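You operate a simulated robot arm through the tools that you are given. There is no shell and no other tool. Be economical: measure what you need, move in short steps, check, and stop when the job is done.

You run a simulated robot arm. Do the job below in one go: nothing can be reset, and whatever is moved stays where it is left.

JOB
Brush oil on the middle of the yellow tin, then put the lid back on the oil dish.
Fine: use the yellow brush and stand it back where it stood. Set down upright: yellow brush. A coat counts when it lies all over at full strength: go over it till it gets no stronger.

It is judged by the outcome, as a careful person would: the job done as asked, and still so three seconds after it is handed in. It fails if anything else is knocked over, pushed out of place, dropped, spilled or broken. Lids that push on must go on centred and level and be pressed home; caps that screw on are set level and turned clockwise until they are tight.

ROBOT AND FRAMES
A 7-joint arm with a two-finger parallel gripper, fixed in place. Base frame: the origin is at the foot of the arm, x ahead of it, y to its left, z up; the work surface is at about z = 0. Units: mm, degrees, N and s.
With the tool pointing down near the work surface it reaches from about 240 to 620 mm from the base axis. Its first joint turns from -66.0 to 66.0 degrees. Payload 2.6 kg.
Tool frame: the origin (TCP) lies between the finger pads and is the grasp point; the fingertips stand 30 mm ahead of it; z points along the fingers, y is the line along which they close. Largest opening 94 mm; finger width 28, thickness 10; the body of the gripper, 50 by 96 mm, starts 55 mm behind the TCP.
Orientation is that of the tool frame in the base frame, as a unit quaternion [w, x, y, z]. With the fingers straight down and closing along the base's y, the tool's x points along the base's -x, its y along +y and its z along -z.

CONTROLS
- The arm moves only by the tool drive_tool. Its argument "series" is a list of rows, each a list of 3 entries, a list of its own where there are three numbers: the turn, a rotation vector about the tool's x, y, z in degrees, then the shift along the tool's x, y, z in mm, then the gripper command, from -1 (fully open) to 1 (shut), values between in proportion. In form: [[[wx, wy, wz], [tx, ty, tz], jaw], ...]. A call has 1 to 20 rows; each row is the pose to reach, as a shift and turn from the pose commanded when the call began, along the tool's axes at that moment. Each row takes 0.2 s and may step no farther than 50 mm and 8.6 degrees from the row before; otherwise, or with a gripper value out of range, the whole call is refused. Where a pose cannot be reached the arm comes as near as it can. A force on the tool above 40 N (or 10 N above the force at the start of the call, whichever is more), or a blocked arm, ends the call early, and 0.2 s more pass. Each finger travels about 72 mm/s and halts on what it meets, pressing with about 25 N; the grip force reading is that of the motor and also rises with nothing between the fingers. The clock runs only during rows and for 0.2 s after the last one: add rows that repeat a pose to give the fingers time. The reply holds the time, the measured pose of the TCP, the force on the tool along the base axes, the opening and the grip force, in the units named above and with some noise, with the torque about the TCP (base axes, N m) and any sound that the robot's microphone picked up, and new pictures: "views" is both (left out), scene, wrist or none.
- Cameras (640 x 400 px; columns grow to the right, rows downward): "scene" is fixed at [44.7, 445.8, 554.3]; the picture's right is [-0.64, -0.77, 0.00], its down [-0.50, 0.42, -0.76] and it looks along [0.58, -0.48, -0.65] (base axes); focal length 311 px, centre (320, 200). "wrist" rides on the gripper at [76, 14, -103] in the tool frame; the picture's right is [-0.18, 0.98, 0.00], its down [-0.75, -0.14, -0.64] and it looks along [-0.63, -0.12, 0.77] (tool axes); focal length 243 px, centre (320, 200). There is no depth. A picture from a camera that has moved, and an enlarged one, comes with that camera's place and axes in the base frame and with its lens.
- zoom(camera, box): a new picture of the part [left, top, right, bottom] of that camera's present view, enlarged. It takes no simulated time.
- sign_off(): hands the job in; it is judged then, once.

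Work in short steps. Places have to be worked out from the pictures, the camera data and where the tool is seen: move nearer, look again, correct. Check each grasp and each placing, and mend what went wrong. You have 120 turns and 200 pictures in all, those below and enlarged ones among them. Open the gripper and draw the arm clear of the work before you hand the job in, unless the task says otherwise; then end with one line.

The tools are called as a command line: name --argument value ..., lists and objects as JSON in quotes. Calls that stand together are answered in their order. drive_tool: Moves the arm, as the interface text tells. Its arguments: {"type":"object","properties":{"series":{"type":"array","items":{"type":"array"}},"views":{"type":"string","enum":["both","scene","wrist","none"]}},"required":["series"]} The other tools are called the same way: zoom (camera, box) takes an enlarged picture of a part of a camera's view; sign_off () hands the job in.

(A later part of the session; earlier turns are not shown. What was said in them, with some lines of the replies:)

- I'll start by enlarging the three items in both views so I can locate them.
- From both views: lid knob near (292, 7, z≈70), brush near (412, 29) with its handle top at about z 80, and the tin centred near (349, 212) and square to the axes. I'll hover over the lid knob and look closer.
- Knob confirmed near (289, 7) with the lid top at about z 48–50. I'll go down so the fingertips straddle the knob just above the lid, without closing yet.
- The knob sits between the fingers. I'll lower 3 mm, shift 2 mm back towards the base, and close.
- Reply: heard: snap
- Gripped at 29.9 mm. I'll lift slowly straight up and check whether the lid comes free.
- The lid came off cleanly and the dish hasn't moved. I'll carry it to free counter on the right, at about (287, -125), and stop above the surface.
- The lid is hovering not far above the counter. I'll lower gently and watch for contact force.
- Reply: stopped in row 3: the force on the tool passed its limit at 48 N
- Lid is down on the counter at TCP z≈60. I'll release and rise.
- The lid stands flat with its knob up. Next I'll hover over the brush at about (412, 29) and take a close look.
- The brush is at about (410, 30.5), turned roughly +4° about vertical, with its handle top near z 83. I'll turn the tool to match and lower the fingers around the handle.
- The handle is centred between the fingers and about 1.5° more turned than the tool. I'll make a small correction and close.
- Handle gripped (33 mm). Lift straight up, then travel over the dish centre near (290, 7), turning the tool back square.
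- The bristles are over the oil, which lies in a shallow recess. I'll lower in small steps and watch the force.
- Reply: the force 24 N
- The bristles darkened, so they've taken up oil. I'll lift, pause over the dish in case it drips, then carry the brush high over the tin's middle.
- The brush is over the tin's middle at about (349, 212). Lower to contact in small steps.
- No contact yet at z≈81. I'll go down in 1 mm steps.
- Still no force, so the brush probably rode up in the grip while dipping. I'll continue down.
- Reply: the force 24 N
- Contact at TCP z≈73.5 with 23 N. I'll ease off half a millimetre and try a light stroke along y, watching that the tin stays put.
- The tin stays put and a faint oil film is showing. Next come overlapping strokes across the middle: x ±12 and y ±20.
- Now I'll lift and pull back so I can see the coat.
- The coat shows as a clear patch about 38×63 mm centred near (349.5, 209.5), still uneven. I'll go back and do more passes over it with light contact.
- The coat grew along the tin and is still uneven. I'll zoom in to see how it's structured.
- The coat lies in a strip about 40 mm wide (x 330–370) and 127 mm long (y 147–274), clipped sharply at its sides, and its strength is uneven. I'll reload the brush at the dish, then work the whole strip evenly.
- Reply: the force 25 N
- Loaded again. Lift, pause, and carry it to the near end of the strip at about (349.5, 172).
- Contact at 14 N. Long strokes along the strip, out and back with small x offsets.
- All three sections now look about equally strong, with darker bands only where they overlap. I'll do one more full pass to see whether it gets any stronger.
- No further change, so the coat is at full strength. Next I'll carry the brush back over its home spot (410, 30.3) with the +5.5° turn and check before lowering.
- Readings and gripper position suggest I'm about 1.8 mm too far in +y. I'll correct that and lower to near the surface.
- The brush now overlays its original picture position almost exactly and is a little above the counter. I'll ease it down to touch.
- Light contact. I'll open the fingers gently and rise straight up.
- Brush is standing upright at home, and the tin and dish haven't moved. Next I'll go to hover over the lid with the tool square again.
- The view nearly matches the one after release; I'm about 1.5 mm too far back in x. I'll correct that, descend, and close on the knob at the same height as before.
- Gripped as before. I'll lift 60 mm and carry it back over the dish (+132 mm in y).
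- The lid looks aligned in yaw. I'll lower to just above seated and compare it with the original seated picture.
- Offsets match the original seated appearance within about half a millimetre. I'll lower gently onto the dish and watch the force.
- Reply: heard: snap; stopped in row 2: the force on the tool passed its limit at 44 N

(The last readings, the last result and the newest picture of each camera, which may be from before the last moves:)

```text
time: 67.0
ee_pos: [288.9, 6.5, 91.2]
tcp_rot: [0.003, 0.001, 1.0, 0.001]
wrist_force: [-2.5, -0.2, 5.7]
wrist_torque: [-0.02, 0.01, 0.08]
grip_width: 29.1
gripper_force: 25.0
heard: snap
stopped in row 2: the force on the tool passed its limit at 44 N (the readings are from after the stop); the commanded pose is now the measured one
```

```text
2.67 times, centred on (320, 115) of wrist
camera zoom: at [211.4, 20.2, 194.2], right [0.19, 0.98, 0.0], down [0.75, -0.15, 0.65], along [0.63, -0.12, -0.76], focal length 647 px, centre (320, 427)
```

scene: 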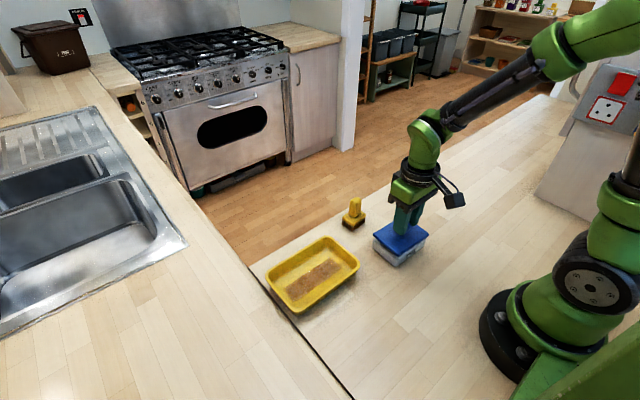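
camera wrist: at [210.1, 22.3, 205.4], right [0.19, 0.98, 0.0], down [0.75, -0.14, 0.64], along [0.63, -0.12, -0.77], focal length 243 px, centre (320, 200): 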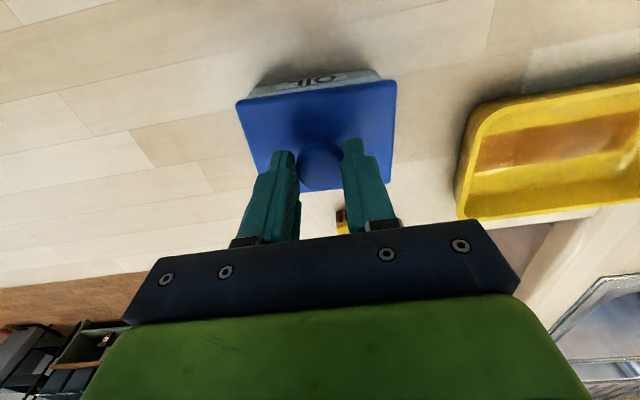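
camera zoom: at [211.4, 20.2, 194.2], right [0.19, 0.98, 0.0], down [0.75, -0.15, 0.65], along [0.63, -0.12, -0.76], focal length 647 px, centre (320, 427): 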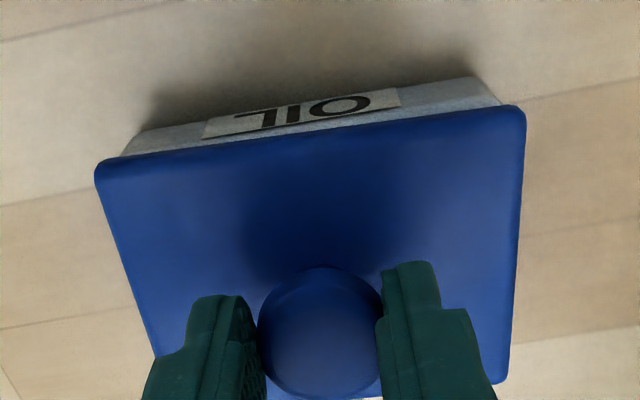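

There was a snap at contact, but I'm not certain it's fully home. I'll release, rise a little and look at the seating.

drive_tool --series '[[[0, 0, 0], [0, 0, 0], 0.2], [[0, 0, 0], [0, 0, 0], -0.2], [[0, 0, 0], [0, 0, 0], -0.2], [[0, 0, 0], [0, 0, -25], -0.2], [[0, 0, 0], [0, 0, -65], -0.2], [[0, 0, 0], [0, 0, -75], -0.2], [[0, 0, 0], [0, 0, -75], -0.2]]' --views "wrist"

zoom --camera "scene" --box '[250, 180, 450, 320]'

zoom --camera "scene" --box '[365, 210, 435, 275]'

```text
time: 68.5
ee_pos: [286.6, 6.2, 164.1]
tcp_rot: [0.003, 0.002, 1.0, 0.001]
wrist_force: [0.2, 0.4, -0.7]
wrist_torque: [-0.03, 0.0, -0.05]
grip_width: 56.5
gripper_force: 0.1
camera wrist: at [209.7, 20.2, 267.4], right [0.19, 0.98, 0.0], down [0.75, -0.15, 0.65], along [0.63, -0.12, -0.76], focal length 243 px, centre (320, 200)
```

wrist: 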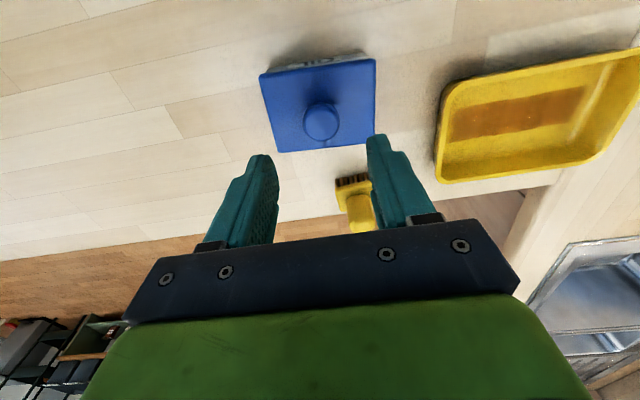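

```text
2.86 times, centred on (350, 250) of scene
camera zoom: at [44.7, 445.8, 554.3], right [-0.64, -0.77, 0.0], down [-0.5, 0.42, -0.76], along [0.58, -0.48, -0.65], focal length 889 px, centre (234, 57)
```

zoom: 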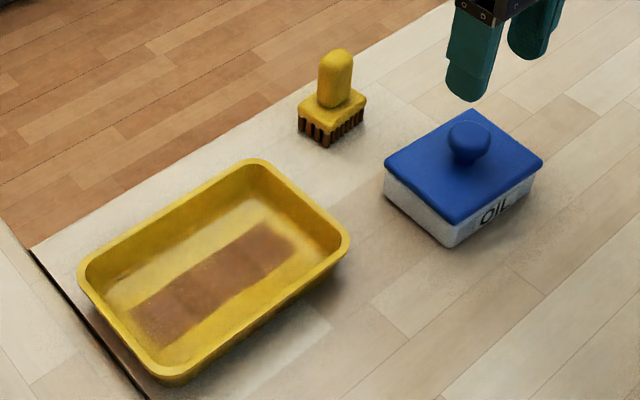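

```text
6.15 times, centred on (400, 242) of scene
camera zoom: at [44.7, 445.8, 554.3], right [-0.64, -0.77, 0.0], down [-0.5, 0.42, -0.76], along [0.58, -0.48, -0.65], focal length 1915 px, centre (-172, -62)
```

zoom: 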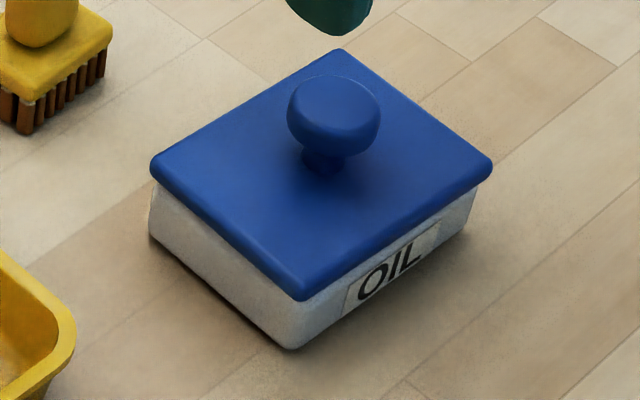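

The lid looks level and seated as it was originally. To be sure it's home, I'll close the fingers and press straight down on top of the knob.

drive_tool --series '[[[0, 0, 0], [0, 0, 20], 1], [[0, 0, 0], [0, 0, 40], 1], [[0, 0, 0], [0, 0, 52], 1], [[0, 0, 0], [0, 0, 58], 1], [[0, 0, 0], [0, 0, 60], 1], [[0, 0, 0], [0, 0, 60], 1]]' --views "wrist"

```text
time: 70.0
ee_pos: [289.2, 6.7, 105.0]
tcp_rot: [0.002, 0.003, 1.0, 0.0]
wrist_force: [0.8, 0.3, 0.4]
wrist_torque: [-0.01, -0.02, -0.02]
grip_width: 0.5
gripper_force: 25.0
camera wrist: at [210.9, 21.0, 208.3], right [0.19, 0.98, 0.0], down [0.75, -0.15, 0.64], along [0.63, -0.12, -0.76], focal length 243 px, centre (320, 200)
```

wrist: 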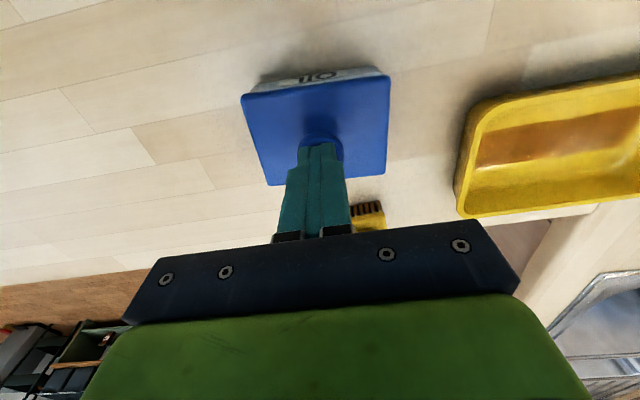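

The fingers are centred over the knob. Press down in 1 mm steps.

drive_tool --series '[[[0, 0, 0], [0, 0, 1], 1], [[0, 0, 0], [0, 0, 2], 1], [[0, 0, 0], [0, 0, 3], 1], [[0, 0, 0], [0, 0, 4], 1], [[0, 0, 0], [0, 0, 5], 1], [[0, 0, 0], [0, 0, 6], 1], [[0, 0, 0], [0, 0, 7], 1], [[0, 0, 0], [0, 0, 8], 1], [[0, 0, 0], [0, 0, 9], 1], [[0, 0, 0], [0, 0, 10], 1]]' --views "none"

zoom --camera "scene" --box '[365, 210, 435, 275]'

```text
time: 71.9
ee_pos: [289.4, 5.4, 99.7]
tcp_rot: [0.004, 0.003, 1.0, 0.001]
wrist_force: [-4.0, -1.0, 11.1]
wrist_torque: [-0.03, 0.18, 0.05]
grip_width: 0.0
gripper_force: 25.4
stopped in row 9: the force on the tool passed its limit at 48 N (the readings are from after the stop); the commanded pose is now the measured one
```

```text
6.15 times, centred on (400, 242) of scene
camera zoom: at [44.7, 445.8, 554.3], right [-0.64, -0.77, 0.0], down [-0.5, 0.42, -0.76], along [0.58, -0.48, -0.65], focal length 1915 px, centre (-172, -62)
```

zoom: 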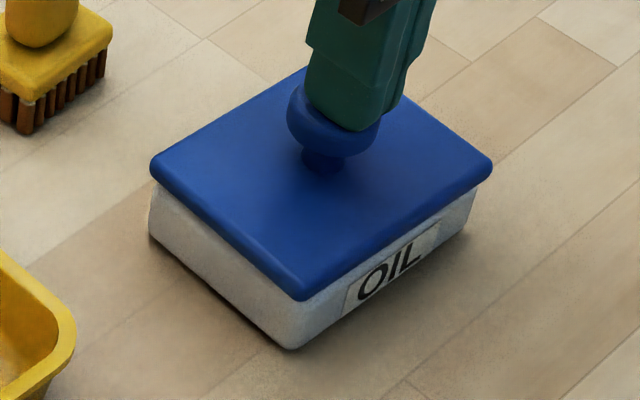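

Pressing to 48 N didn't move the lid, so it's home. Rise clear, open the gripper, and check the final scene.

drive_tool --series '[[[0, 0, 0], [0, 0, -15], 1], [[0, 0, 0], [0, 0, -60], 1], [[0, 0, 0], [0, 0, -105], -0.5], [[0, 0, 0], [0, -30, -145], -1], [[0, 0, 0], [0, -60, -165], -1], [[0, 0, 0], [0, -60, -165], -1], [[0, 0, 0], [0, -60, -165], -1]]'

zoom --camera "scene" --box '[250, 180, 450, 320]'

```text
time: 73.5
ee_pos: [286.2, -55.5, 264.1]
tcp_rot: [0.003, 0.003, 1.0, 0.001]
wrist_force: [0.4, -0.5, -0.2]
wrist_torque: [-0.02, 0.01, 0.02]
grip_width: 94.0
gripper_force: 0.1
camera wrist: at [208.9, -41.7, 365.8], right [0.19, 0.98, 0.0], down [0.75, -0.15, 0.65], along [0.64, -0.12, -0.76], focal length 243 px, centre (320, 200)
```

scene: 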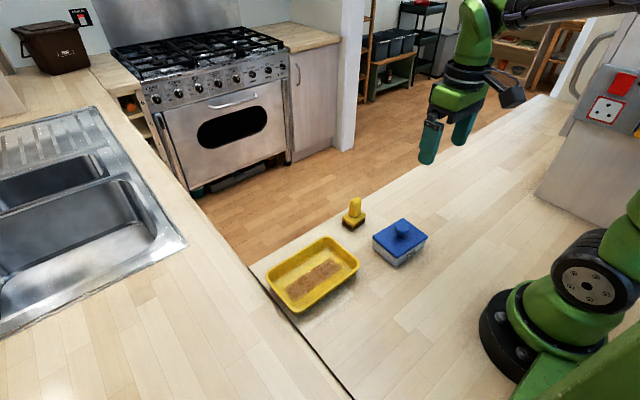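
wrist: 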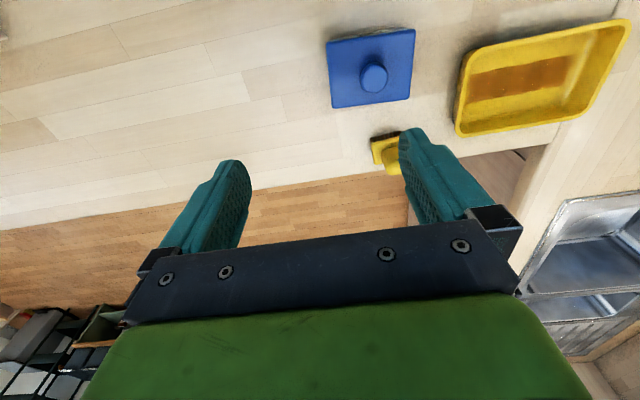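

```text
2.86 times, centred on (350, 250) of scene
camera zoom: at [44.7, 445.8, 554.3], right [-0.64, -0.77, 0.0], down [-0.5, 0.42, -0.76], along [0.58, -0.48, -0.65], focal length 889 px, centre (234, 57)
```

zoom: 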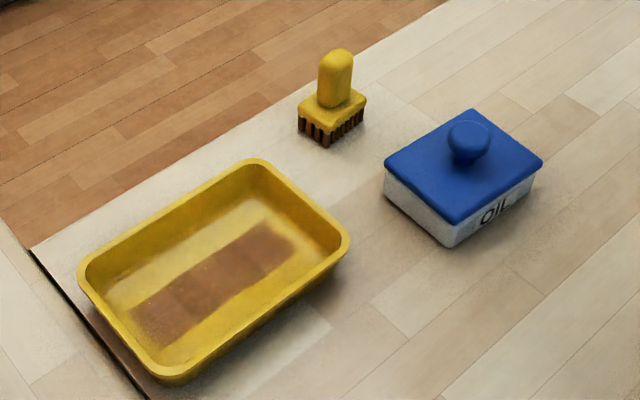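

Everything is in place: the coat is even, the brush is upright at home, the lid is level and pressed home, and the arm is clear and open. Handing in.

sign_off

```text
The job is handed in.
```

The middle of the yellow tin is oiled at full strength, the yellow brush is standing upright back in its place, and the lid is pressed back on the oil dish. The coat runs along the middle as a strip about 40 × 127 mm.
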